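You operate a simulated robot arm through the tools that you are given. There is no shell and no other tool. Be economical: measure what you need, move in short steps, check, and stop when the job is done.

You run a simulated two-armed robot. Do the job below in one go: nothing can be reset, and whatever is moved stays where it is left.

JOB
Stack the blue case labelled "straps" from the top of the tool box on top of the blue case labelled "fuses". Take the 55 W bulb from the top of the tool box and leave it on the top of the blue mat. Switch the lower red switch on. Stack the blue nozzle labelled "40 psi" from the top of the desk on top of the blue nozzle marked "55 psi". Open the second drawer from the top, take the socket with the smallest size on its label from the inside from the top of the tool chest's second drawer and leave it on top of the green carton on the top of the desk, then shut the drawer. Lift the box lid open. The order is free.

It is judged by the outcome, as a careful person would: the job done as asked, and still so three seconds after it is handed in. It fails if anything else is knocked over, pushed out of place, dropped, spilled or broken. A push-on lid holds only when it is set on centred and level and pressed home; a screw cap is set on level and turned clockwise until tight.

ROBOT AND FRAMES
Two 7-joint arms with fingered hands on one trunk, on a base that drives. Base frame: it is fixed to the floor where the robot stands at the start and does not move with it; the origin is under the middle of the robot, x ahead of it, y to its left, z up. Units: m, degrees, N and s.
The left shoulder is at the start at [0.03, 0.119, 1.094], the right one opposite. With the tool pointing down near the work surface each hand reaches from about 0.1 to 0.7 m from the robot's upright axis, wherever it stands, measured 20 degrees to its own side. Places, roughly: blue case [0.5, 0, 1]; blue nozzle [5, -7.75, 0.75]; box lid [0.5, -2, 0.8]; bulb [0.5, 0, 1]; green carton [5.5, -8, 0.75]; lower red switch [2.8, -5.2, 1.6]; second drawer [4.6, -8.9, 0.7]; socket [4.5, -8.75, 0.75]; top of the blue mat (13x24 cm) [2.06, 0.36, 0.76]. Payload 3.8 kg a hand.
The tool frame of a hand sits at the grasp point between the pads (the TCP): z along the fingers, y along the line on which they close. The tips reach 0.025 m beyond it. Largest opening 0.088 m; the body of the gripper starts 0.029 m behind the TCP. The gripper is a hand of 4 fingers: y runs from the thumb to the fingers, the wrist lies at [-0.013, -0.106, -0.174] in the tool frame, and closing takes about 1.5 s.
Orientation is told as [roll, pitch, yaw] about the base's x, y, z axes, in that order, counted from this pose: with the fingers straight down and the wrist toward the robot, the tool's x, y and z point along [0, 1, 0], [1, 0, 0] and [0, 0, -1] of the base frame.

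CONTROLS
- The arms move only by the tool send_rows. It takes "left_targets", "right_targets" or both (then of equal length, played together; a hand with none holds still); each is a list of rows, each a list of 7 numbers: the gripper command, from -1 (shut) to 1 (fully open), values between in proportion, then the shift along the tool's x, y, z in units of 25 mm (1.0 is 25 mm), then the turn, a rotation vector about the tool's x, y, z in units of 5 degrees (1.0 is 5 degrees). In form: [[fingers, x, y, z, wx, wy, wz], ...]. A call has 1 to 8 rows; each row shifts and turns the commanded pose from where the row before left it, along the tool's axes as they then stand. A call with a number of a shift or a turn outside -1 to 1 is refused whole. A row lasts 0.2 s, in which the tool goes at most 0.05 m and 8.6 degrees; a call with a longer step from one row to the next is refused whole, and so is a gripper value outside its range. Where a pose cannot be reached the arm comes as near as it can. A force on the tool above 40 N (or 10 N above the force at the start of the call, whichever is more), or a blocked arm, ends the call early, and 0.2 s more pass. The fingers move at their own pace (about 0.153 m/s each) and stop on an object; they squeeze with about 31 N. The grip force told is the motor's: it shows also when the fingers shut on nothing. Time passes only in rows, and 0.2 s behind the last, so rows that do not move let the fingers close. The reply holds the time, the measured pose of the TCP, the force on the tool along the base axes, the opening and the grip force, in the units named above and with some noise, with the torque about the TCP (base axes, N m) and any sound that the robot's microphone picked up.
- Cameras (640 x 400 px; columns grow to the right, rows downward): "scene" is now at [0.0498, 0.0026, 1.6303]; the picture's right is [0.03, -1.00, 0.00], its down [-0.83, -0.03, -0.56] and it looks along [0.56, 0.02, -0.83] (base axes); focal length 252 px, centre (320, 200). "left" rides on the left gripper at [-0.064, -0.083, -0.098] in its tool frame; the picture's right is [-0.62, -0.37, 0.69], its down [0.71, -0.63, 0.30] and it looks along [0.32, 0.68, 0.65] (tool axes); focal length 265 px, centre (320, 200). "right" rides on the right gripper at [0.064, -0.083, -0.098] in its tool frame; the picture's right is [-0.62, 0.37, -0.69], its down [-0.71, -0.63, 0.30] and it looks along [-0.32, 0.68, 0.65] (tool axes); focal length 265 px, centre (320, 200). There is no depth. A picture from a camera that has moved, and an enlarged one, comes with that camera's place and axes in the base frame and with its lens.
- camera(camera): a new picture of that camera. The clock stands still meanwhile.
- slide_trunk(by): slides the trunk up (or, below 0, down) by that many m; the arms and the scene camera ride with it, the base frame stays. It gives what a move gives, with no picture.
- drive_base(legs): drives the robot by 1 to 6 legs, each [ahead, left, turn to the left] in m, m and degrees, along the robot's own axes; the way and the turn of a leg run together, so that a leg with both is an arc; at most 1.5 m and 180 degrees a leg. The arms and the cameras ride along, it lands a little off, and it stops where it bumps. It gives what a move gives.
- set_grasp(shape, hand): the hand has 4 fingers and takes this shape, open, in about a second: jaw (thumb against the fingers, like two jaws); tri (thumb and two fingers); tip (a fingertip pinch); poke (one finger out to press); point (the index stretched); flat (the hand flat); cup (the hand cupped); fist (a fist). The gripper value then closes the fingers along that shape, each until it touches; the sizes above hold for jaw. It gives what a move gives, with no picture.
- pan_tilt(pan, tilt): turns the head with the scene camera to pan (to the left, within 120 degrees either way) and tilt (down, from -29 to 69), counted from straight ahead of the robot. It gives what a move gives.
- inspect(camera, box): a new picture of the part [left, top, right, bottom] of that camera's present view, enlarged. The clock stands still meanwhile.
- close_job(): hands the job in; it is judged then, once.

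Work in short steps. Places have to be worked out from the pictures, the camera data and where the tool is seen: move nearer, look again, correct. Check each grasp and each placing, and mend what went wrong. You have 186 turns and 154 pictures in all, those below and enlarged ones among them. Open the grippers and draw the arms clear of the work before you hand the job in, unless the task says otherwise; then end with one line.

The tools are called after "Emit:" as a command line: name --argument value ..., lists and objects as JSON in quotes. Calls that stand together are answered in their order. send_rows: Moves the arms, as the interface text tells. Its arguments: {"type":"object","properties":{"left_targets":{"type":"array","items":{"type":"array","items":{"type":"number"}}},"right_targets":{"type":"array","items":{"type":"array","items":{"type":"number"}}}},"required":[]} The other tools are called the same way: slide_trunk (by) slides the trunk up or down; set_grasp (shape, hand) gives the hand a shape; drive_base (legs) drives the base; pan_tilt (pan, tilt) turns the head that bears the scene camera; camera (camera) takes a picture; inspect (camera, box) takes an enlarged picture of a part of a camera's view; close_job () hands the job in.

At the start:

```text
time_s: 0.0
left_position: [0.4361, 0.207, 1.1921]
left_tool_rot: [-0.1, 0.0, 0.0]
left_ft_force: [0.1, -0.6, -1.2]
left_ft_torque: [-0.01, 0.04, -0.05]
left_grip_width: 0.0871
left_grip_force: 0.1
left_shape: jaw
right_position: [0.4485, -0.2107, 1.1614]
right_tool_rot: [0.0, 0.0, 0.1]
right_ft_force: [-0.3, -0.7, -0.3]
right_ft_torque: [0.04, 0.02, -0.03]
right_grip_width: 0.0873
right_grip_force: 0.0
right_shape: jaw
trunk travel left (down, up): [-0.25, 0.34]
robot x, y, heading: [-0.0015, -0.0006, 0.1]
head pan, tilt: [1.9, 56.1]
```

scene: 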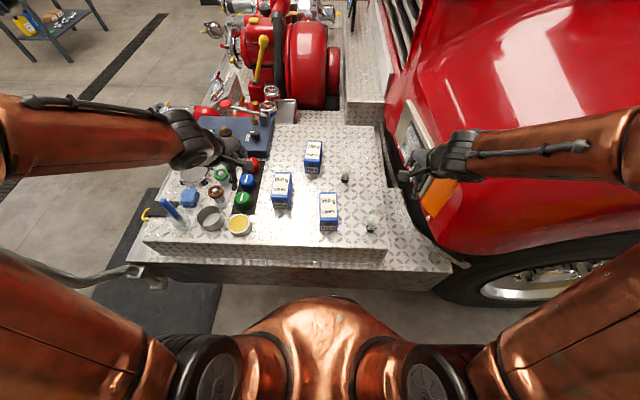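
right: 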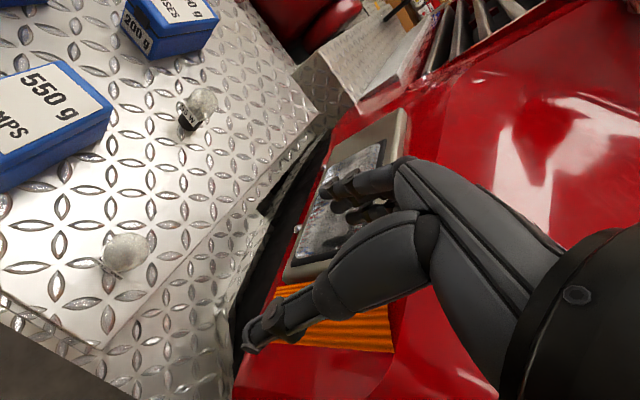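
left: 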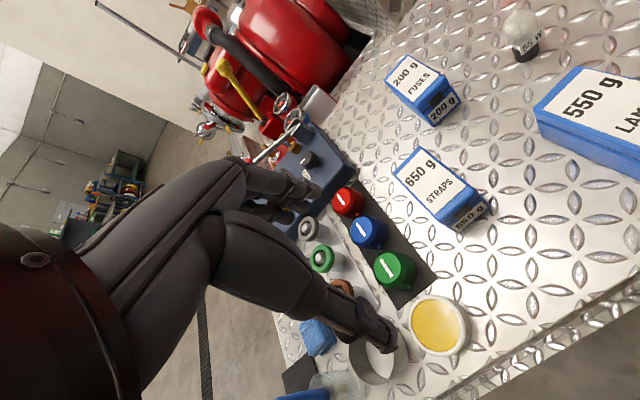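

I see three blue cases and two bulbs on the tool box top. I'll enlarge the scene view to measure them.

Emit:
inspect --camera "scene" --box '[230, 110, 430, 260]'

Emit:
inspect --camera "right" --box '[0, 0, 320, 300]'

```text
2.67 times, centred on (330, 185) of scene
camera zoom: at [0.0498, 0.0026, 1.6303], right [0.03, -1.0, 0.0], down [-0.83, -0.03, -0.56], along [0.56, 0.02, -0.83], focal length 671 px, centre (293, 240)
```

zoom: 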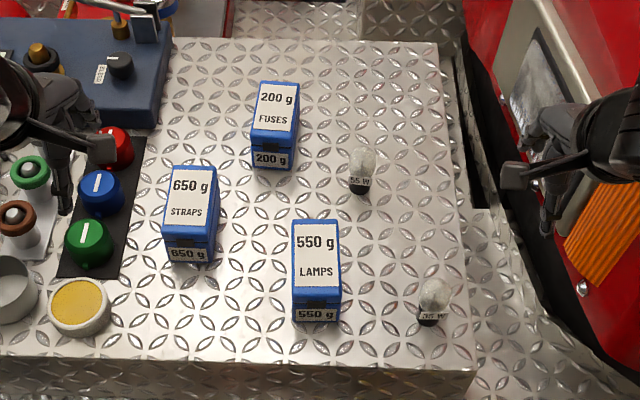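

```text
1.33 times, centred on (160, 150) of right
camera zoom: at [0.3647, -0.1473, 1.2592], right [0.37, -0.62, 0.69], down [-0.63, -0.71, -0.3], along [0.68, -0.32, -0.65], focal length 354 px, centre (533, 267)
```

zoom: 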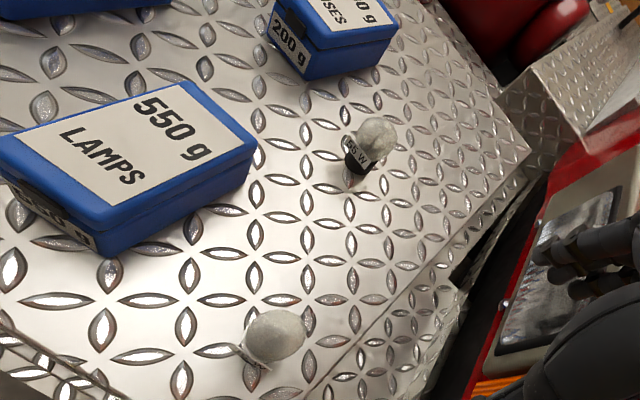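

The 55 W bulb is the far one, near (0.645, -0.07), and the surface is at about z 0.87. Straps is near (0.59, 0.16) and fuses near (0.75, 0.055). I'll look straight down for front clearance and turn the left hand so its fingers close along base y.

Emit:
send_rows --left_targets '[[1, 0, 0, 0, 0, 0, 1], [1, 0, 0, 0, 0, 0, 1], [1, 0, 0, 0, 0, 0, 1], [1, 0, 0, 0, 0, 0, 1], [1, 0, 0, 0, 0, 0, 1], [1, 0, 0, 0, 0, 0, 1], [1, 0, 0, 0, 0, 0, 1], [1, 0, 0, 0, 0, 0, 1]]'

Emit:
send_rows --left_targets '[[1, 0, 0, 0, 0, 0, 1], [1, 0, 0, 0, 0, 0, 1], [1, 0, 0, 0, 0, 0, 1], [1, 0, 0, 0, 0, 0, 1], [1, 0, 0, 0, 0, 0, 1], [1, 0, 0, 0, 0, 0, 1], [1, 0, 0, 0, 0, 0, 1], [1, 0, 0, 0, 0, 0, 1]]'

Emit:
pan_tilt --pan 0 --tilt 69

Emit:
camera --camera "scene"

```text
time_s: 1.8
left_position: [0.4352, 0.2086, 1.1924]
left_tool_rot: [0.0, 0.0, -40.1]
left_ft_force: [0.4, -0.1, 0.6]
left_ft_torque: [0.03, -0.02, -0.02]
left_grip_width: 0.0876
left_grip_force: 0.0
left_shape: jaw
right_position: [0.449, -0.2115, 1.1617]
right_tool_rot: [0.0, 0.1, -0.1]
right_ft_force: [0.1, -0.5, 0.0]
right_ft_torque: [0.0, -0.01, -0.02]
right_grip_width: 0.0876
right_grip_force: 0.1
right_shape: jaw
trunk travel left (down, up): [-0.25, 0.34]
robot x, y, heading: [0.0032, 0.0016, 0.1]
head pan, tilt: [1.9, 56.1]
```

```text
time_s: 3.6
left_position: [0.4357, 0.2069, 1.1927]
left_tool_rot: [0.0, 0.1, -80.1]
left_ft_force: [1.2, 0.1, 0.1]
left_ft_torque: [0.01, -0.02, -0.02]
left_grip_width: 0.0877
left_grip_force: 0.1
left_shape: jaw
right_position: [0.4485, -0.2114, 1.1618]
right_tool_rot: [0.0, 0.1, -0.1]
right_ft_force: [-0.4, 0.3, 0.1]
right_ft_torque: [-0.04, 0.0, 0.02]
right_grip_width: 0.0877
right_grip_force: 0.0
right_shape: jaw
trunk travel left (down, up): [-0.25, 0.34]
robot x, y, heading: [0.0002, -0.0022, 0.1]
head pan, tilt: [1.9, 56.1]
```

```text
time_s: 4.3
left_position: [0.4363, 0.2091, 1.1922]
left_tool_rot: [0.0, 0.0, -80.0]
left_ft_force: [0.8, 0.0, 0.3]
left_ft_torque: [0.01, -0.04, -0.01]
left_grip_width: 0.0878
left_grip_force: 0.1
left_shape: jaw
right_position: [0.4481, -0.211, 1.1609]
right_tool_rot: [0.0, 0.0, 0.0]
right_ft_force: [-0.2, -0.2, 0.3]
right_ft_torque: [-0.01, -0.03, 0.02]
right_grip_width: 0.0875
right_grip_force: 0.0
right_shape: jaw
trunk travel left (down, up): [-0.25, 0.34]
robot x, y, heading: [0.003, -0.0009, -0.2]
head pan, tilt: [0.0, 68.8]
```

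```text
148 pictures are left
camera scene: at [0.0348, 0.0002, 1.6162], right [0.0, -1.0, 0.0], down [-0.93, 0.0, -0.36], along [0.36, 0.0, -0.93], focal length 252 px, centre (320, 200)
```

scene: 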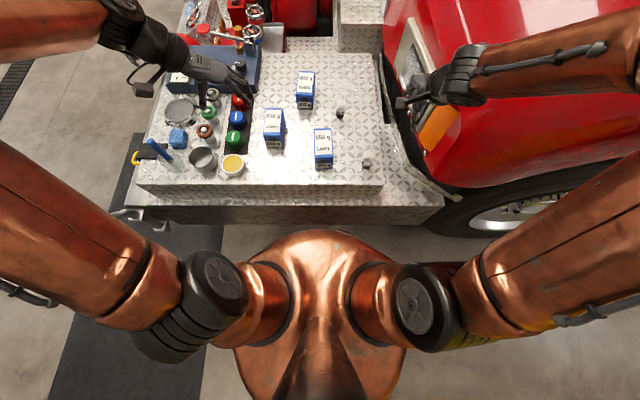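

There's a decent gap ahead of the bumper. I'll drive 5 cm ahead for reach and finish the rotation while moving over the straps case at height.

Emit:
drive_base --legs '[[0.05, 0, 0]]'

Emit:
send_rows --left_targets '[[1, 0, 0, 0, 0, 0, 1], [1, 0, 0, 0, 0, 0, 1], [1, 1, 0.6, 0.5, 0, 0, 0], [1, 1, 0.6, 1, 0, 0, 0], [1, 1, 0.6, 1, 0, 0, 0], [1, 0, 0, 0, 0, 0, 0]]'

Emit:
camera --camera "scene"

Emit:
camera --camera "left"

```text
time_s: 5.3
left_position: [0.4877, 0.2074, 1.1917]
left_tool_rot: [-0.1, 0.0, -80.1]
left_ft_force: [0.0, -0.3, -0.2]
left_ft_torque: [-0.02, 0.0, 0.0]
left_grip_width: 0.0876
left_grip_force: 0.1
left_shape: jaw
right_position: [0.4991, -0.2117, 1.1605]
right_tool_rot: [0.0, 0.0, 0.1]
right_ft_force: [0.7, 0.5, 0.4]
right_ft_torque: [0.01, 0.02, -0.02]
right_grip_width: 0.0877
right_grip_force: 0.1
right_shape: jaw
trunk travel left (down, up): [-0.25, 0.34]
robot x, y, heading: [0.0482, 0.0031, 0.2]
head pan, tilt: [0.0, 68.8]
```

```text
time_s: 6.7
left_position: [0.5609, 0.1609, 1.1308]
left_tool_rot: [0.0, 0.0, -90.2]
left_ft_force: [0.4, -0.4, -0.1]
left_ft_torque: [0.01, 0.0, 0.01]
left_grip_width: 0.0876
left_grip_force: 0.0
left_shape: jaw
right_position: [0.4976, -0.212, 1.1637]
right_tool_rot: [0.0, -0.1, -0.1]
right_ft_force: [0.5, 0.0, -0.2]
right_ft_torque: [0.01, 0.01, 0.04]
right_grip_width: 0.0877
right_grip_force: 0.1
right_shape: jaw
trunk travel left (down, up): [-0.25, 0.34]
robot x, y, heading: [0.0518, -0.0033, -0.2]
head pan, tilt: [0.0, 68.8]
```

```text
147 pictures are left
camera scene: at [0.0841, 0.0004, 1.6162], right [0.0, -1.0, 0.0], down [-0.93, 0.0, -0.36], along [0.36, 0.0, -0.93], focal length 252 px, centre (320, 200)
```

scene: 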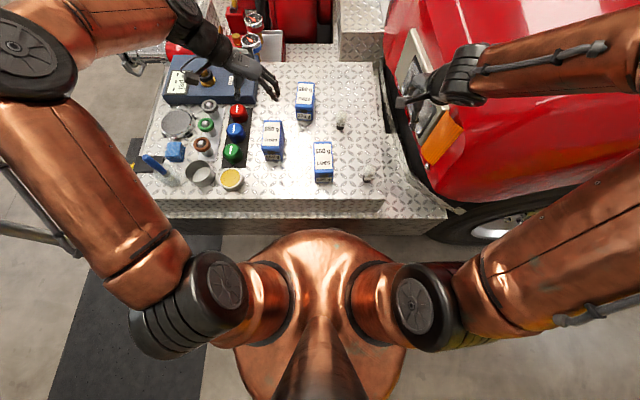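

```text
146 pictures are left
camera left: at [0.4963, 0.2428, 1.23], right [-0.62, 0.37, -0.69], down [0.72, 0.63, -0.3], along [0.32, -0.68, -0.65], focal length 265 px, centre (320, 200)
```

left: 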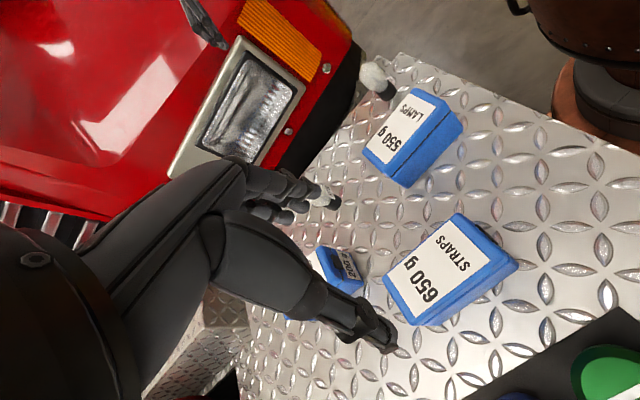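

Now a zoomed scene view to triangulate the cases accurately.

Emit:
inspect --camera "scene" --box '[240, 70, 400, 190]'

Emit:
inspect --camera "left" --box '[280, 160, 560, 360]'

```text
3.33 times, centred on (320, 130) of scene
camera zoom: at [0.0841, 0.0004, 1.6162], right [0.0, -1.0, 0.0], down [-0.93, 0.0, -0.36], along [0.36, 0.0, -0.93], focal length 838 px, centre (320, 433)
```

zoom: 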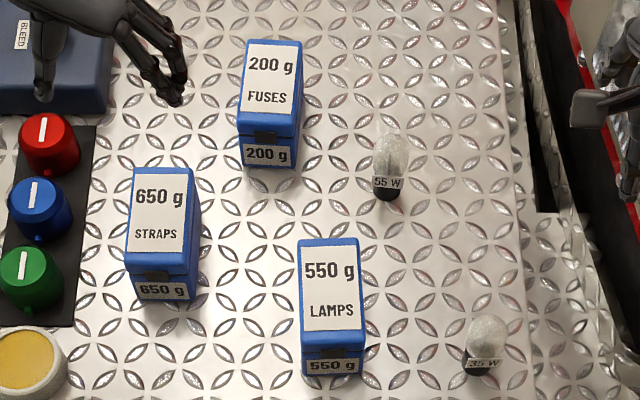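

```text
2.00 times, centred on (420, 260) of left
camera zoom: at [0.4963, 0.2428, 1.23], right [-0.62, 0.37, -0.69], down [0.72, 0.63, -0.3], along [0.32, -0.68, -0.65], focal length 531 px, centre (120, 80)
```

zoom: 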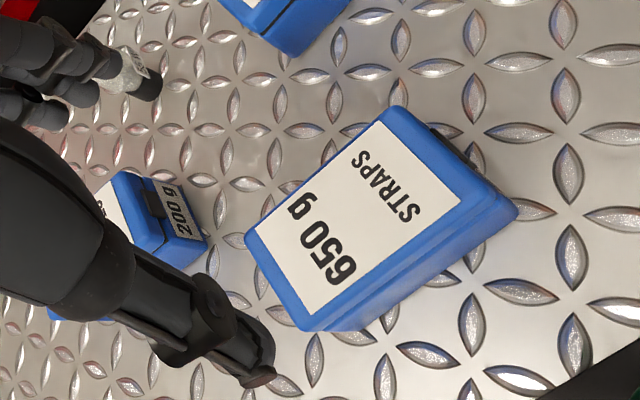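

Triangulation agrees: the straps top centre is at (0.557, 0.150, 0.962), and the fuses top is about (0.736, 0.052, 0.943). I'll centre over straps and descend partway.

Emit:
send_rows --left_targets '[[1, -0.3, 0.44, 0, 0, 0, 0], [1, 0, 0, 1, 0, 0, 0], [1, 0, 0, 1, 0, 0, 0], [1, 0, 0, 1, 0, 0, 0], [1, 0, 0, 1, 0, 0, 0], [1, 0, 0, 0.5, 0, 0, 0]]'

Emit:
inspect --camera "scene" --box '[200, 70, 360, 190]'

Emit:
camera --camera "left"

```text
time_s: 8.1
left_position: [0.555, 0.1495, 1.019]
left_tool_rot: [0.0, -0.1, -90.1]
left_ft_force: [-0.7, 0.2, 0.7]
left_ft_torque: [0.02, -0.01, -0.01]
left_grip_width: 0.0877
left_grip_force: 0.1
left_shape: jaw
right_position: [0.498, -0.2116, 1.1616]
right_tool_rot: [0.0, 0.1, 0.0]
right_ft_force: [-0.6, 0.2, 0.4]
right_ft_torque: [0.02, 0.04, 0.0]
right_grip_width: 0.0874
right_grip_force: 0.1
right_shape: jaw
trunk travel left (down, up): [-0.25, 0.34]
robot x, y, heading: [0.0486, 0.0, -0.0]
head pan, tilt: [0.0, 68.8]
```

```text
3.33 times, centred on (280, 130) of scene
camera zoom: at [0.0851, 0.0002, 1.6161], right [0.0, -1.0, 0.0], down [-0.93, 0.0, -0.36], along [0.36, 0.0, -0.93], focal length 838 px, centre (453, 433)
```

zoom: 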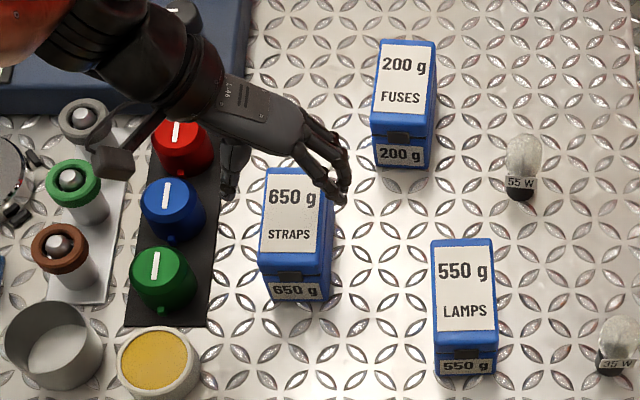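

```text
142 pictures are left
camera left: at [0.4897, 0.2319, 1.1171], right [-0.62, 0.37, -0.69], down [0.72, 0.63, -0.3], along [0.32, -0.68, -0.65], focal length 265 px, centre (320, 200)
```

left: 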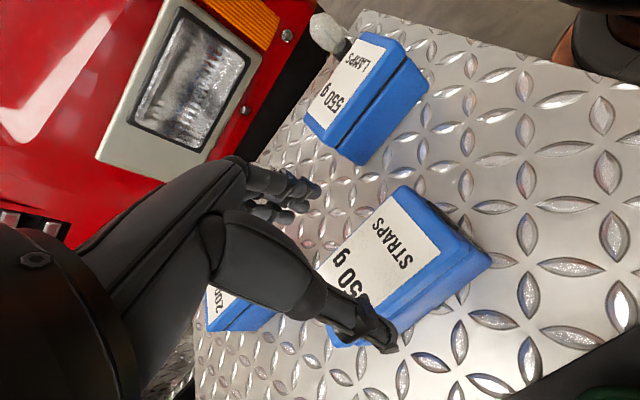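

The thumb and fingers straddle the case evenly. I'll descend to about z 0.93 and close.

Emit:
send_rows --left_targets '[[1, 0, 0, 1, 0, 0, 0], [1, 0, 0, 1, 0, 0, 0], [1, 0, 0, 1, 0, 0, 0], [1, 0, 0, 0.5, 0, 0, 0]]'

Emit:
send_rows --left_targets '[[-1, 0, 0, 0, 0, 0, 0], [-1, 0, 0, 0, 0, 0, 0], [-1, 0, 0, 0, 0, 0, 0], [-1, 0, 0, 0, 0, 0, 0], [-1, 0, 0, 0, 0, 0, 0], [-1, 0, 0, 0, 0, 0, 0], [-1, 0, 0, 0, 0, 0, 0]]'

Emit:
send_rows --left_targets '[[-1, 0, 0, -0.6, 0, 0, 0], [-1, 0, 0, -1, 0, 0, 0], [-1, 0, 0, -1, 0, 0, 0], [-1, 0, 0, -1, 0, 0, 0], [-1, 0, 0, -1, 0, 0, 0]]'

Emit:
camera --camera "scene"

Emit:
camera --camera "left"

```text
time_s: 9.1
left_position: [0.5548, 0.1501, 0.9365]
left_tool_rot: [0.5, -0.1, -89.9]
left_ft_force: [2.3, 1.6, 34.3]
left_ft_torque: [0.03, 0.25, 0.04]
left_grip_width: 0.0877
left_grip_force: 0.1
left_shape: jaw
right_position: [0.4952, -0.2117, 1.1623]
right_tool_rot: [0.0, -0.1, 0.0]
right_ft_force: [-0.2, -0.9, -0.2]
right_ft_torque: [0.01, -0.01, 0.0]
right_grip_width: 0.0877
right_grip_force: 0.0
right_shape: jaw
trunk travel left (down, up): [-0.25, 0.34]
robot x, y, heading: [0.0505, -0.0026, -0.1]
head pan, tilt: [0.0, 68.8]
```

```text
time_s: 9.8
left_position: [0.5552, 0.1486, 0.9358]
left_tool_rot: [0.3, -0.5, -90.1]
left_ft_force: [-5.8, 1.1, 17.4]
left_ft_torque: [-0.38, -0.05, -0.01]
left_grip_width: 0.0484
left_grip_force: 30.9
left_shape: jaw
right_position: [0.4969, -0.2114, 1.1616]
right_tool_rot: [0.1, 0.1, 0.0]
right_ft_force: [-0.9, 0.2, -0.6]
right_ft_torque: [0.02, 0.04, 0.0]
right_grip_width: 0.0875
right_grip_force: 0.1
right_shape: jaw
trunk travel left (down, up): [-0.25, 0.34]
robot x, y, heading: [0.0499, 0.001, -0.1]
head pan, tilt: [0.0, 68.8]
stopped in row 3 (left hand): the force on the tool passed its limit at 45 N (the readings are from after the stop); the commanded pose is now the measured one
```

```text
time_s: 11.0
left_position: [0.5548, 0.1494, 1.05]
left_tool_rot: [0.3, -0.3, -90.2]
left_ft_force: [-0.5, 0.0, -6.2]
left_ft_torque: [-0.02, 0.02, -0.01]
left_grip_width: 0.0477
left_grip_force: 31.4
left_shape: jaw
right_position: [0.4986, -0.2115, 1.1616]
right_tool_rot: [0.1, 0.0, 0.0]
right_ft_force: [-0.6, 0.8, 0.6]
right_ft_torque: [0.01, 0.03, -0.03]
right_grip_width: 0.0876
right_grip_force: 0.1
right_shape: jaw
trunk travel left (down, up): [-0.25, 0.34]
robot x, y, heading: [0.0482, 0.0045, -0.3]
head pan, tilt: [0.0, 68.8]
```

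```text
141 pictures are left
camera scene: at [0.0854, 0.0, 1.6161], right [0.0, -1.0, 0.0], down [-0.93, 0.0, -0.36], along [0.36, 0.0, -0.93], focal length 252 px, centre (320, 200)
```

scene: 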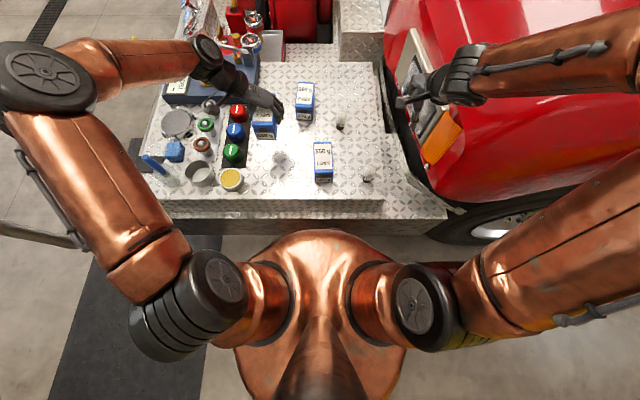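

```text
140 pictures are left
camera left: at [0.4908, 0.2313, 1.1465], right [-0.62, 0.37, -0.7], down [0.72, 0.63, -0.3], along [0.33, -0.69, -0.65], focal length 265 px, centre (320, 200)
```

left: 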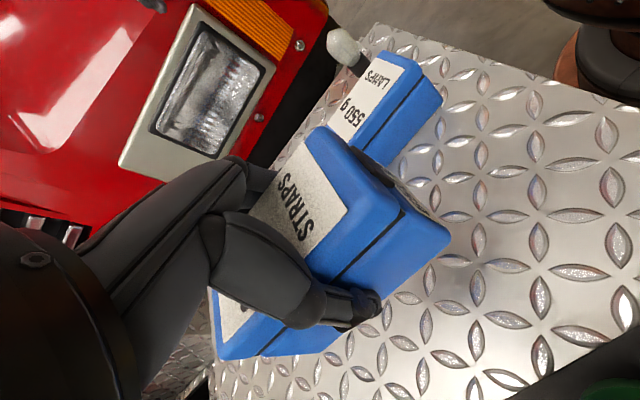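

The straps case is held (width 0.048) and clear. My fuses-top estimates disagree, so I'll turn the right hand's camera to get a second view of the fuses case.

Emit:
send_rows --right_targets '[[1, 0, -1, 0, 0, 0, -1], [1, 0, -1, 0, 0, 0, -1], [1, 0, -1, 0, 0, 0, -1], [1, 0, -1, 0, 0, 0, -1], [1, 0, 0, 0, 0, 0, -1], [1, 0, 0, 0, 0, 0, -1]]'

Emit:
camera --camera "right"

Emit:
inspect --camera "scene" --box '[220, 60, 380, 160]'

```text
time_s: 12.4
left_position: [0.5564, 0.1491, 1.0475]
left_tool_rot: [0.1, -0.2, -90.1]
left_ft_force: [0.5, 0.2, -6.0]
left_ft_torque: [-0.02, 0.03, 0.0]
left_grip_width: 0.0477
left_grip_force: 31.0
left_shape: jaw
right_position: [0.4173, -0.2194, 1.1597]
right_tool_rot: [-0.1, 1.2, 25.9]
right_ft_force: [-0.5, 1.0, -0.4]
right_ft_torque: [-0.03, 0.01, 0.01]
right_grip_width: 0.0875
right_grip_force: 0.0
right_shape: jaw
right hand out of reach, approached as far as the arm can: row 3, 4
trunk travel left (down, up): [-0.25, 0.34]
robot x, y, heading: [0.0534, -0.0031, 0.0]
head pan, tilt: [0.0, 68.8]
```

```text
139 pictures are left
camera right: at [0.316, -0.198, 1.2582], right [0.61, -0.39, 0.69], down [-0.26, -0.92, -0.29], along [0.75, 0.0, -0.67], focal length 265 px, centre (320, 200)
```

right: 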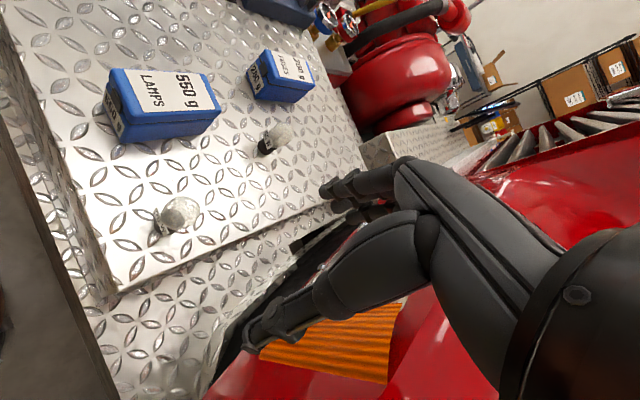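

```text
4.00 times, centred on (300, 110) of scene
camera zoom: at [0.086, 0.0003, 1.6161], right [0.0, -1.0, 0.0], down [-0.93, 0.0, -0.36], along [0.36, 0.0, -0.93], focal length 1006 px, centre (400, 560)
```

zoom: 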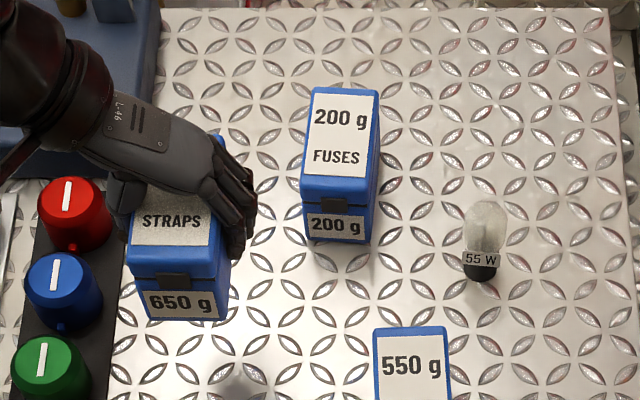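

Zoom on the fuses case and the 55 W bulb from the right hand camera.

Emit:
inspect --camera "right" --box '[210, 20, 370, 120]'

Emit:
inspect --camera "right" --box '[210, 80, 370, 180]'

```text
4.00 times, centred on (290, 70) of right
camera zoom: at [0.316, -0.198, 1.2582], right [0.61, -0.39, 0.69], down [-0.26, -0.92, -0.29], along [0.75, 0.0, -0.67], focal length 1062 px, centre (440, 720)
```

zoom: 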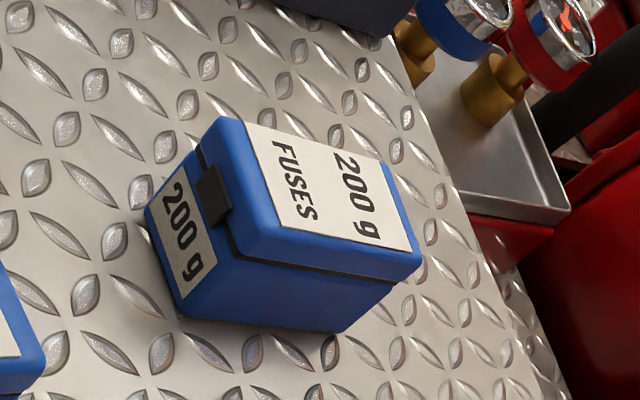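

```text
4.00 times, centred on (290, 130) of right
camera zoom: at [0.316, -0.198, 1.2582], right [0.61, -0.39, 0.69], down [-0.26, -0.92, -0.29], along [0.75, 0.0, -0.67], focal length 1062 px, centre (440, 480)
```

zoom: 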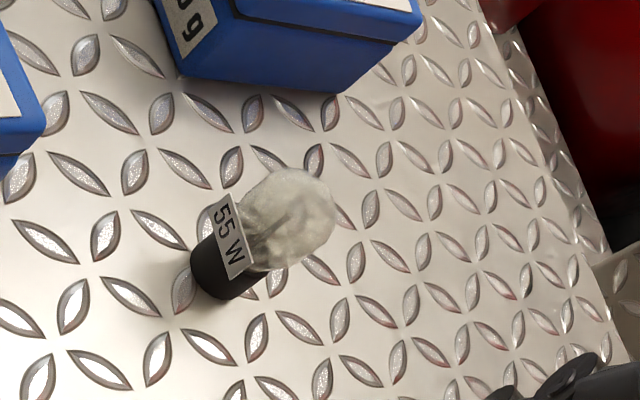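

The fuses top centre triangulates to (0.725, 0.053, 0.956), and the bulb base to (0.65, -0.074, about 0.872). I'll raise slightly and carry straps over fuses.

Emit:
send_rows --left_targets '[[-1, 0, 0, -1, 0, 0, 0], [-1, 0.96, 0.555, 0, 0, 0, 0], [-1, 0.96, 0.555, 0, 0, 0, 0], [-1, 0.96, 0.555, 0, 0, 0, 0], [-1, 0.96, 0.555, 0, 0, 0, 0], [-1, 0.96, 0.555, 0, 0, 0, 0], [-1, 0.96, 0.555, 0, 0, 0, 0], [-1, 0.96, 0.555, 0, 0, 0, 0]]'

Emit:
inspect --camera "scene" --box '[220, 60, 380, 160]'

Emit:
inspect --camera "right" --box '[180, 0, 420, 150]'

```text
time_s: 14.2
left_position: [0.6909, 0.0583, 1.072]
left_tool_rot: [0.2, -0.2, -90.1]
left_ft_force: [-0.2, 0.4, -5.7]
left_ft_torque: [-0.02, 0.04, -0.01]
left_grip_width: 0.0477
left_grip_force: 31.1
left_shape: jaw
left hand out of reach, approached as far as the arm can: row 7, 8
right_position: [0.4166, -0.2191, 1.1586]
right_tool_rot: [-0.1, 1.1, 25.9]
right_ft_force: [0.2, 0.9, 0.8]
right_ft_torque: [-0.01, 0.01, -0.01]
right_grip_width: 0.0873
right_grip_force: 0.0
right_shape: jaw
trunk travel left (down, up): [-0.25, 0.34]
robot x, y, heading: [0.0467, 0.0028, 0.1]
head pan, tilt: [0.0, 68.8]
```

```text
4.00 times, centred on (300, 110) of scene
camera zoom: at [0.0855, 0.0009, 1.6161], right [0.0, -1.0, 0.0], down [-0.93, 0.0, -0.36], along [0.36, 0.0, -0.93], focal length 1006 px, centre (400, 560)
```

zoom: 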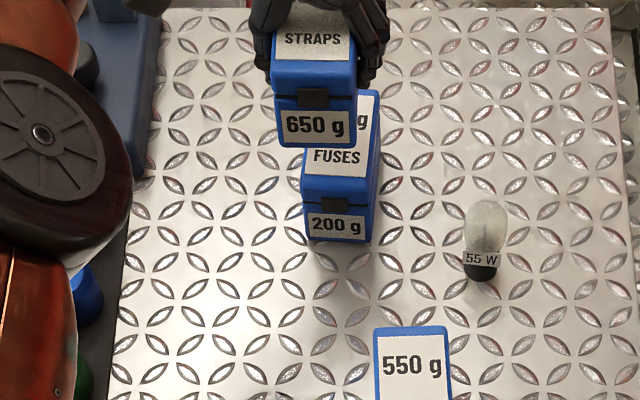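

```text
2.67 times, centred on (300, 75) of right
camera zoom: at [0.3156, -0.1975, 1.2584], right [0.61, -0.39, 0.69], down [-0.26, -0.92, -0.29], along [0.75, 0.0, -0.67], focal length 708 px, centre (373, 533)
```

zoom: 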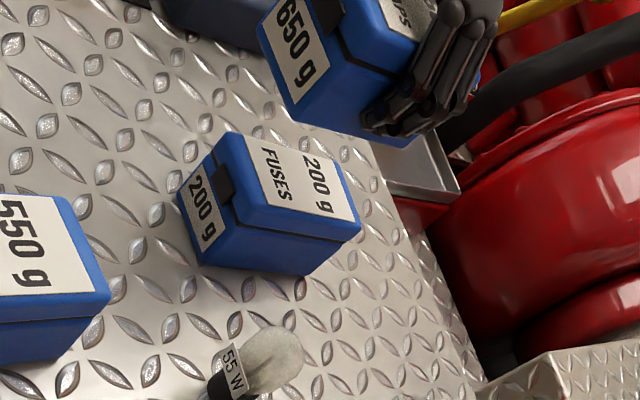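

I'm 3 cm short on reach, so I'll edge the base ahead 4 cm.

Emit:
drive_base --legs '[[0.04, 0, 0]]'

Emit:
send_rows --left_targets '[[-1, 0, 0, 0, 0, 0, 0]]'

```text
time_s: 15.1
left_position: [0.7338, 0.0581, 1.07]
left_tool_rot: [0.1, -0.3, -90.1]
left_ft_force: [0.0, -0.3, -6.5]
left_ft_torque: [-0.02, 0.05, 0.0]
left_grip_width: 0.0477
left_grip_force: 30.7
left_shape: jaw
right_position: [0.4605, -0.2213, 1.1592]
right_tool_rot: [-0.2, 1.3, 25.9]
right_ft_force: [0.6, -0.5, -0.4]
right_ft_torque: [-0.01, 0.0, -0.03]
right_grip_width: 0.0877
right_grip_force: 0.1
right_shape: jaw
trunk travel left (down, up): [-0.25, 0.34]
robot x, y, heading: [0.0894, 0.0003, -0.0]
head pan, tilt: [0.0, 68.8]
```

```text
time_s: 15.4
left_position: [0.7306, 0.0583, 1.0712]
left_tool_rot: [0.1, -0.1, -90.1]
left_ft_force: [-0.4, 0.1, -6.5]
left_ft_torque: [-0.02, 0.0, 0.01]
left_grip_width: 0.0475
left_grip_force: 30.7
left_shape: jaw
right_position: [0.4558, -0.2209, 1.1592]
right_tool_rot: [-0.1, 0.9, 25.9]
right_ft_force: [-0.3, 0.5, 0.6]
right_ft_torque: [0.01, 0.02, 0.01]
right_grip_width: 0.0876
right_grip_force: 0.1
right_shape: jaw
trunk travel left (down, up): [-0.25, 0.34]
robot x, y, heading: [0.0895, -0.0021, -0.2]
head pan, tilt: [0.0, 68.8]
```

I correct to (0.723, 0.052) and descend to just above contact.

Emit:
send_rows --left_targets '[[-1, -0.32, 0.25, 0, 0, 0, 0], [-1, 0, 0, 1, 0, 0, 0], [-1, 0, 0, 0.3, 0, 0, 0], [-1, 0, 0, 0, 0, 0, 0]]'

Emit:
inspect --camera "scene" --box '[220, 60, 380, 160]'

Emit:
inspect --camera "right" --box '[180, 0, 420, 150]'

```text
time_s: 16.4
left_position: [0.7245, 0.0511, 1.0377]
left_tool_rot: [0.2, -0.2, -90.0]
left_ft_force: [0.6, 0.4, -6.1]
left_ft_torque: [-0.01, 0.01, 0.01]
left_grip_width: 0.0476
left_grip_force: 31.0
left_shape: jaw
right_position: [0.4577, -0.2209, 1.1595]
right_tool_rot: [-0.2, 1.2, 26.0]
right_ft_force: [-0.1, -0.2, 0.4]
right_ft_torque: [0.0, 0.02, -0.04]
right_grip_width: 0.0877
right_grip_force: 0.0
right_shape: jaw
trunk travel left (down, up): [-0.25, 0.34]
robot x, y, heading: [0.0871, 0.002, -0.1]
head pan, tilt: [0.0, 68.8]
```

```text
4.00 times, centred on (300, 110) of scene
camera zoom: at [0.1265, 0.0001, 1.6161], right [0.0, -1.0, 0.0], down [-0.93, 0.0, -0.36], along [0.36, 0.0, -0.93], focal length 1006 px, centre (400, 560)
```

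zoom: 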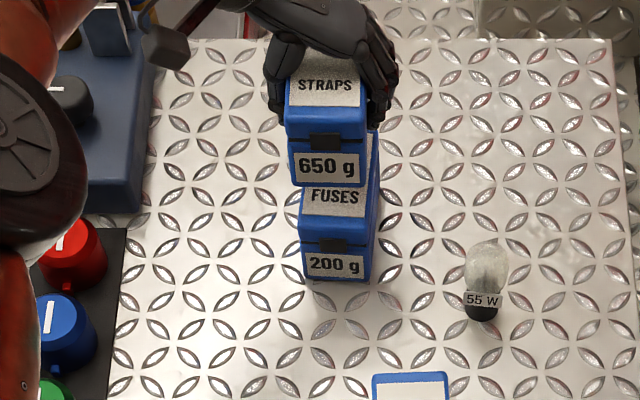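

```text
2.67 times, centred on (300, 75) of right
camera zoom: at [0.3565, -0.1982, 1.2581], right [0.61, -0.39, 0.69], down [-0.26, -0.92, -0.29], along [0.75, 0.0, -0.67], focal length 708 px, centre (373, 533)
```

zoom: 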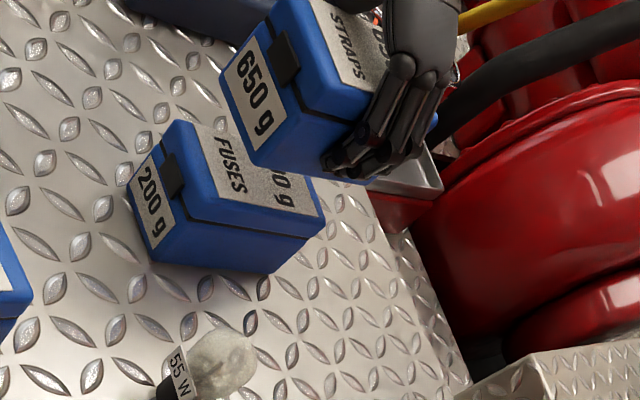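

Alignment in y and x looks good. I'll lower in small steps until contact.

Emit:
send_rows --left_targets '[[-1, 0, 0, 0.3, 0, 0, 0], [-1, 0, 0, 0.3, 0, 0, 0], [-1, 0, 0, 0.2, 0, 0, 0], [-1, 0, 0, 0, 0, 0, 0]]'

Emit:
inspect --camera "right" --box '[180, 0, 420, 150]'

```text
time_s: 17.4
left_position: [0.7258, 0.0506, 1.0165]
left_tool_rot: [0.3, -0.3, -90.1]
left_ft_force: [-0.7, 0.8, -7.0]
left_ft_torque: [-0.01, 0.02, 0.02]
left_grip_width: 0.0479
left_grip_force: 31.2
left_shape: jaw
right_position: [0.4574, -0.2189, 1.158]
right_tool_rot: [-0.1, 1.1, 25.9]
right_ft_force: [0.4, -0.2, 0.4]
right_ft_torque: [0.0, 0.0, 0.0]
right_grip_width: 0.0876
right_grip_force: 0.0
right_shape: jaw
trunk travel left (down, up): [-0.25, 0.34]
robot x, y, heading: [0.0881, -0.0016, 0.2]
head pan, tilt: [0.0, 68.8]
```

```text
2.67 times, centred on (300, 75) of right
camera zoom: at [0.3566, -0.1982, 1.2581], right [0.61, -0.39, 0.69], down [-0.26, -0.92, -0.29], along [0.75, 0.0, -0.67], focal length 708 px, centre (373, 533)
```

zoom: 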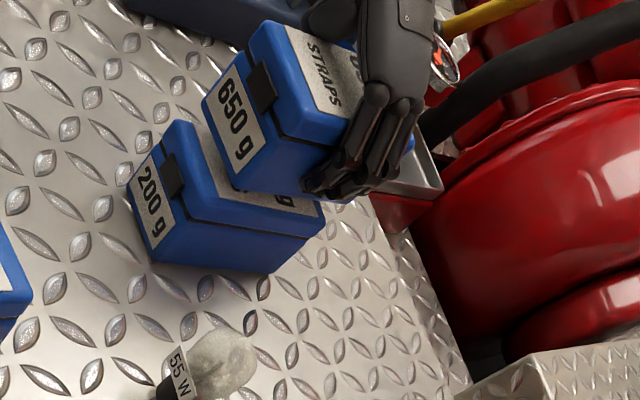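

Still a gap of roughly 2–3 cm. I'll continue lowering.

Emit:
send_rows --left_targets '[[-1, 0, 0, 0.3, 0, 0, 0], [-1, 0, 0, 0.3, 0, 0, 0], [-1, 0, 0, 0, 0, 0, 0]]'

Emit:
inspect --camera "right" --box '[180, 0, 420, 150]'

Emit:
inspect --camera "scene" --box '[220, 60, 380, 160]'

```text
time_s: 18.2
left_position: [0.7246, 0.0519, 1.0052]
left_tool_rot: [0.6, -0.4, -90.0]
left_ft_force: [2.5, 2.4, 16.6]
left_ft_torque: [-0.55, 0.11, -0.05]
left_grip_width: 0.048
left_grip_force: 31.3
left_shape: jaw
right_position: [0.457, -0.2196, 1.1605]
right_tool_rot: [-0.1, 1.0, 25.9]
right_ft_force: [0.2, 0.2, -0.2]
right_ft_torque: [-0.02, 0.01, -0.01]
right_grip_width: 0.0876
right_grip_force: 0.0
right_shape: jaw
trunk travel left (down, up): [-0.25, 0.34]
robot x, y, heading: [0.0913, -0.0002, -0.1]
head pan, tilt: [0.0, 68.8]
```

```text
2.67 times, centred on (300, 75) of right
camera zoom: at [0.3547, -0.1979, 1.2588], right [0.61, -0.39, 0.69], down [-0.26, -0.92, -0.29], along [0.75, 0.0, -0.67], focal length 708 px, centre (373, 533)
```

zoom: 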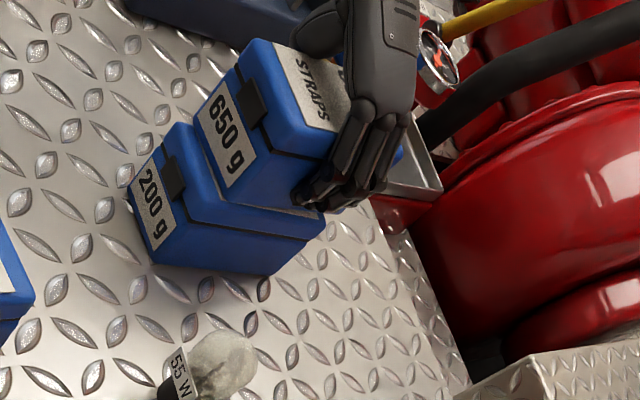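

```text
4.00 times, centred on (300, 110) of scene
camera zoom: at [0.1241, 0.0004, 1.6164], right [0.0, -1.0, 0.0], down [-0.93, 0.0, -0.36], along [0.36, 0.0, -0.93], focal length 1006 px, centre (400, 560)
```

zoom: 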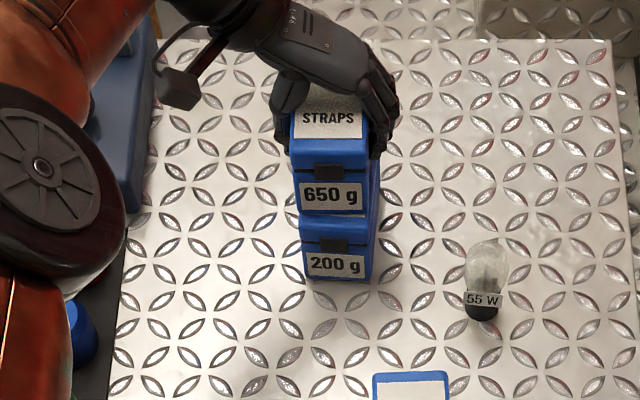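

Contact is made, but straps sits about 1 cm too far in +x. I'll lift slightly, pull it back, and set it down.

Emit:
send_rows --left_targets '[[-1, 0, 0, -0.4, 0, 0, 0], [-1, -0.5, 0, 0, 0, 0, 0], [-1, 0, 0, 0, 0, 0, 0], [-1, 0, 0, 0.3, 0, 0, 0], [-1, 0, 0, 0, 0, 0, 0]]'

Emit:
inspect --camera "right" --box '[180, 0, 420, 150]'

Emit:
inspect --camera "scene" --box '[220, 60, 380, 160]'

```text
time_s: 19.4
left_position: [0.7129, 0.0512, 1.0064]
left_tool_rot: [0.4, -0.3, -90.0]
left_ft_force: [-0.5, 0.7, 3.2]
left_ft_torque: [-0.28, -0.01, -0.02]
left_grip_width: 0.0475
left_grip_force: 31.8
left_shape: jaw
right_position: [0.4588, -0.2199, 1.1589]
right_tool_rot: [0.0, 1.1, 25.9]
right_ft_force: [0.3, 0.2, 0.0]
right_ft_torque: [0.01, -0.02, -0.02]
right_grip_width: 0.0874
right_grip_force: 0.2
right_shape: jaw
trunk travel left (down, up): [-0.25, 0.34]
robot x, y, heading: [0.0906, -0.0015, -0.1]
head pan, tilt: [0.0, 68.8]
```

```text
2.67 times, centred on (300, 75) of right
camera zoom: at [0.3558, -0.1983, 1.2584], right [0.61, -0.39, 0.69], down [-0.26, -0.92, -0.29], along [0.75, 0.0, -0.67], focal length 708 px, centre (373, 533)
```

zoom: 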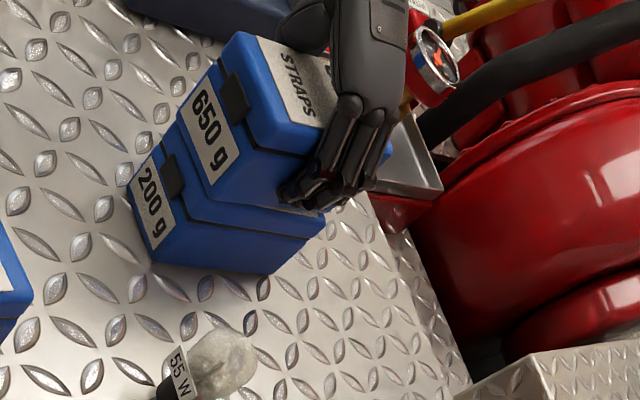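

```text
4.00 times, centred on (300, 110) of scene
camera zoom: at [0.1256, -0.0001, 1.6162], right [0.0, -1.0, 0.0], down [-0.93, 0.0, -0.36], along [0.36, 0.0, -0.93], focal length 1006 px, centre (400, 560)
```

zoom: 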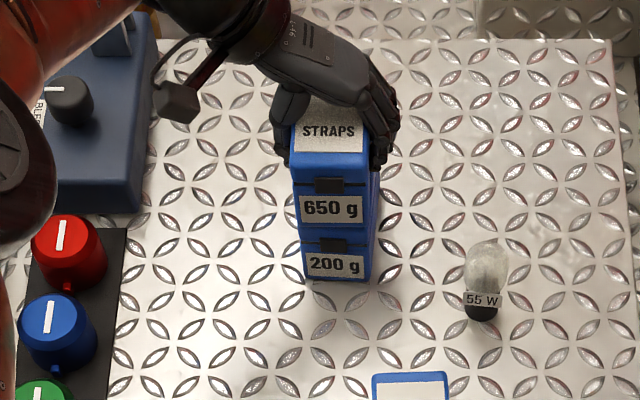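

Nicely flush. I'll release and lift straight up.

Emit:
send_rows --left_targets '[[-0.5, 0, 0, 0, 0, 0, 0], [0.2, 0, 0, 0, 0, 0, 0], [1, 0, 0, 0, 0, 0, 0], [1, 0, 0, 0, 0, 0, 0], [1, 0, 0, 0, 0, 0, 0], [1, 0, 0, -1, 0, 0, 0], [1, 0, 0, -1, 0, 0, 0], [1, 0, 0, -1, 0, 0, 0]]'

Emit:
send_rows --left_targets '[[1, 0, 0, -1, 0, 0, 0], [1, 0, 0, -1, 0, 0, 0], [1, -1, -1, 0, 0, 0, 0], [1, -1, -1, 0, 0, 0, 0], [1, -1, -1, 0, 0, 0, 0], [1, -1, -1, 0, 0, 0, 0], [1, -1, -1, 0, 0, 0, 0], [1, -1, -1, 0, 0, 0, 0]]'

Emit:
pan_tilt --pan 0 --tilt 45

Emit:
camera --camera "scene"

```text
time_s: 21.2
left_position: [0.7109, 0.0513, 1.0808]
left_tool_rot: [0.2, -0.2, -90.2]
left_ft_force: [-0.2, -0.8, 0.8]
left_ft_torque: [-0.01, 0.02, -0.01]
left_grip_width: 0.0881
left_grip_force: 0.1
left_shape: jaw
right_position: [0.4572, -0.2211, 1.1594]
right_tool_rot: [-0.1, 1.0, 25.9]
right_ft_force: [-0.1, -0.3, -0.5]
right_ft_torque: [0.02, -0.02, 0.02]
right_grip_width: 0.0873
right_grip_force: 0.1
right_shape: jaw
trunk travel left (down, up): [-0.25, 0.34]
robot x, y, heading: [0.0914, 0.0023, -0.3]
head pan, tilt: [0.0, 68.8]
```

```text
time_s: 23.1
left_position: [0.5601, 0.2042, 1.129]
left_tool_rot: [0.3, -0.3, -90.0]
left_ft_force: [0.2, -0.6, 0.0]
left_ft_torque: [0.02, -0.05, 0.0]
left_grip_width: 0.0881
left_grip_force: 0.1
left_shape: jaw
right_position: [0.4559, -0.2189, 1.1586]
right_tool_rot: [-0.1, 0.9, 25.9]
right_ft_force: [0.2, 0.4, -0.7]
right_ft_torque: [-0.02, 0.02, 0.0]
right_grip_width: 0.0877
right_grip_force: 0.0
right_shape: jaw
trunk travel left (down, up): [-0.25, 0.34]
robot x, y, heading: [0.0862, 0.0019, 0.1]
head pan, tilt: [0.0, 68.8]
```

```text
time_s: 23.9
left_position: [0.5624, 0.2048, 1.1285]
left_tool_rot: [0.3, -0.2, -90.1]
left_ft_force: [-0.4, 0.0, 0.6]
left_ft_torque: [0.02, 0.02, -0.01]
left_grip_width: 0.0879
left_grip_force: 0.1
left_shape: jaw
right_position: [0.4568, -0.2196, 1.1591]
right_tool_rot: [-0.1, 1.1, 25.9]
right_ft_force: [0.0, 0.0, -0.3]
right_ft_torque: [0.0, 0.0, 0.0]
right_grip_width: 0.0877
right_grip_force: 0.1
right_shape: jaw
trunk travel left (down, up): [-0.25, 0.34]
robot x, y, heading: [0.0943, 0.0012, -0.0]
head pan, tilt: [0.0, 45.0]
```

```text
126 pictures are left
camera scene: at [0.1509, 0.0002, 1.6449], right [0.0, -1.0, 0.0], down [-0.71, 0.0, -0.71], along [0.71, 0.0, -0.71], focal length 252 px, centre (320, 200)
```

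scene: 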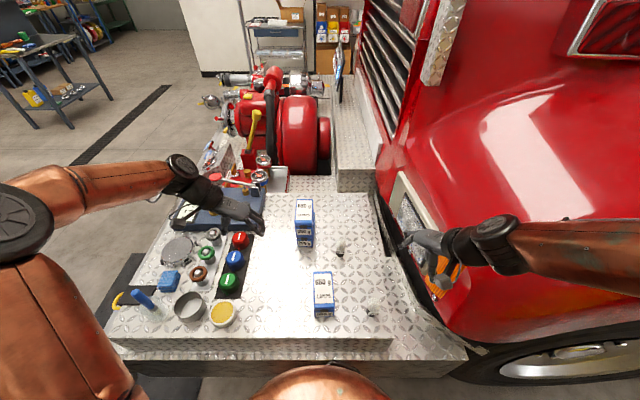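

The stack stands. I'll bring the right hand over to the 55 W bulb at (0.65, -0.074).

Emit:
send_rows --right_targets '[[1, 0.2, 1, 0, 0, 0, 0], [1, 0.2, 1, 0, 0, 0, 0], [1, 0.2, 1, 0, 0, 0, 0], [1, 0.2, 1, 0.2, 0, 0, 0], [1, 0.2, 1, 0.5, 0, 0, 0], [1, 0.2, 1, 0.6, 0, 0, 0], [1, 0.2, 1, 1, 0, 0, 0], [1, 0.2, 1, 1, 0, 0, 0]]'

Emit:
send_rows --right_targets '[[1, 0.2, 1, 0.5, 0, 0, 0], [1, 0, 0.5, 0.5, 0, 0, 0], [1, 0, 0, 0, 0, 0, 0]]'

Emit:
inspect --camera "scene" --box '[260, 180, 420, 330]'

Emit:
camera --camera "right"

```text
time_s: 25.7
left_position: [0.5638, 0.2044, 1.1282]
left_tool_rot: [0.2, -0.2, -90.1]
left_ft_force: [-0.3, 0.0, 0.5]
left_ft_torque: [-0.01, 0.02, 0.0]
left_grip_width: 0.0877
left_grip_force: 0.1
left_shape: jaw
right_position: [0.6201, -0.096, 1.0719]
right_tool_rot: [-0.1, 1.1, 25.8]
right_ft_force: [-0.1, -0.7, 0.7]
right_ft_torque: [0.0, 0.01, 0.01]
right_grip_width: 0.0873
right_grip_force: 0.0
right_shape: jaw
trunk travel left (down, up): [-0.25, 0.34]
robot x, y, heading: [0.0928, -0.003, -0.2]
head pan, tilt: [0.0, 45.0]
```

```text
time_s: 26.5
left_position: [0.5623, 0.2034, 1.1279]
left_tool_rot: [0.2, -0.2, -90.1]
left_ft_force: [-0.3, 0.6, 0.2]
left_ft_torque: [0.05, 0.02, 0.02]
left_grip_width: 0.0878
left_grip_force: 0.1
left_shape: jaw
right_position: [0.6495, -0.0768, 1.0476]
right_tool_rot: [-0.1, 1.0, 25.9]
right_ft_force: [0.2, -0.2, 0.2]
right_ft_torque: [0.0, 0.0, -0.01]
right_grip_width: 0.0874
right_grip_force: 0.0
right_shape: jaw
trunk travel left (down, up): [-0.25, 0.34]
robot x, y, heading: [0.0867, 0.0004, -0.1]
head pan, tilt: [0.0, 45.0]
```

```text
2.67 times, centred on (340, 255) of scene
camera zoom: at [0.1509, 0.0003, 1.645], right [0.0, -1.0, 0.0], down [-0.71, 0.0, -0.71], along [0.71, 0.0, -0.71], focal length 671 px, centre (267, 53)
```

zoom: 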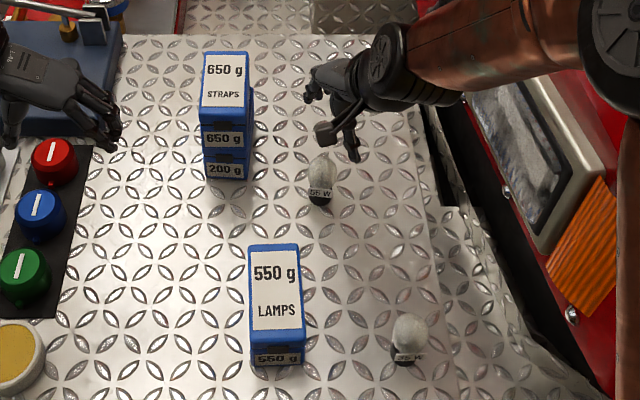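

```text
124 pictures are left
camera right: at [0.5477, -0.0552, 1.1465], right [0.61, -0.39, 0.69], down [-0.26, -0.92, -0.29], along [0.75, 0.0, -0.67], focal length 265 px, centre (320, 200)
```

right: 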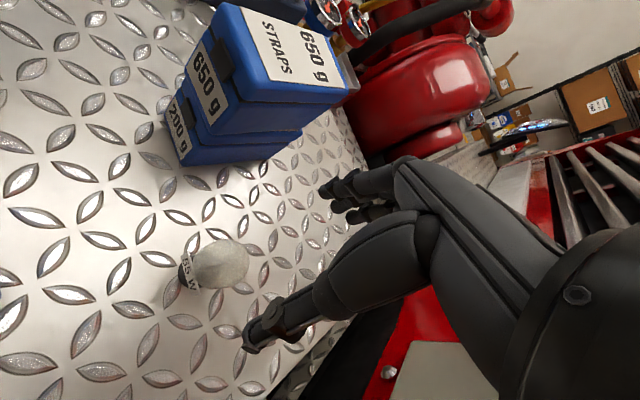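

The bulb refines to (0.641, -0.069). I'll correct, descend to z ≈ 0.935 and look.

Emit:
send_rows --right_targets '[[1, 0.44, -0.17, 0, 0, 0, 0], [1, 0, 0, 1, 0, 0, 0], [1, 0, 0, 1, 0, 0, 0], [1, 0, 0, 1, 0, 0, 0], [1, 0, 0, 1, 0, 0, 0], [1, 0, 0, 0.4, 0, 0, 0]]'

Emit:
camera --camera "right"

Emit:
inspect --camera "scene" --box '[280, 200, 400, 290]'

```text
time_s: 27.9
left_position: [0.5624, 0.2031, 1.1295]
left_tool_rot: [0.4, -0.2, -90.1]
left_ft_force: [0.1, -0.1, -1.3]
left_ft_torque: [0.01, 0.0, -0.01]
left_grip_width: 0.0883
left_grip_force: 0.2
left_shape: jaw
right_position: [0.6383, -0.0697, 0.9368]
right_tool_rot: [-0.2, 1.0, 25.9]
right_ft_force: [-0.4, -1.0, -0.4]
right_ft_torque: [-0.02, 0.0, 0.01]
right_grip_width: 0.0876
right_grip_force: 0.1
right_shape: jaw
trunk travel left (down, up): [-0.25, 0.34]
robot x, y, heading: [0.0876, 0.0006, 0.2]
head pan, tilt: [0.0, 45.0]
```

```text
123 pictures are left
camera right: at [0.5376, -0.0482, 1.0373], right [0.61, -0.39, 0.69], down [-0.26, -0.92, -0.29], along [0.75, 0.0, -0.67], focal length 265 px, centre (320, 200)
```

right: 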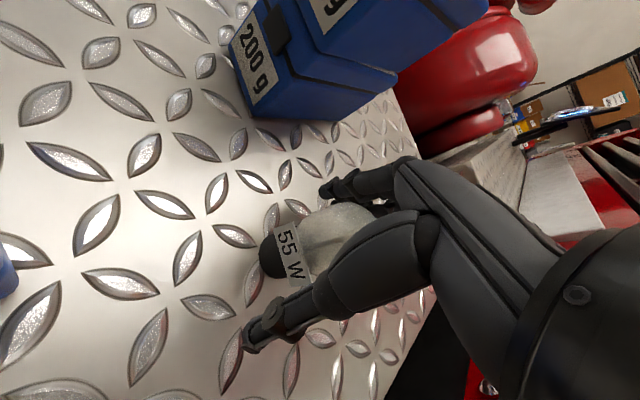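

```text
4.44 times, centred on (340, 245) of scene
camera zoom: at [0.1512, 0.0003, 1.645], right [0.0, -1.0, 0.0], down [-0.71, 0.0, -0.71], along [0.71, 0.0, -0.71], focal length 1118 px, centre (231, 0)
```

zoom: 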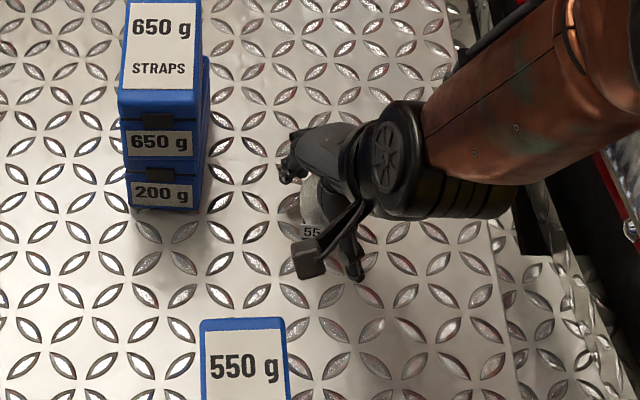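

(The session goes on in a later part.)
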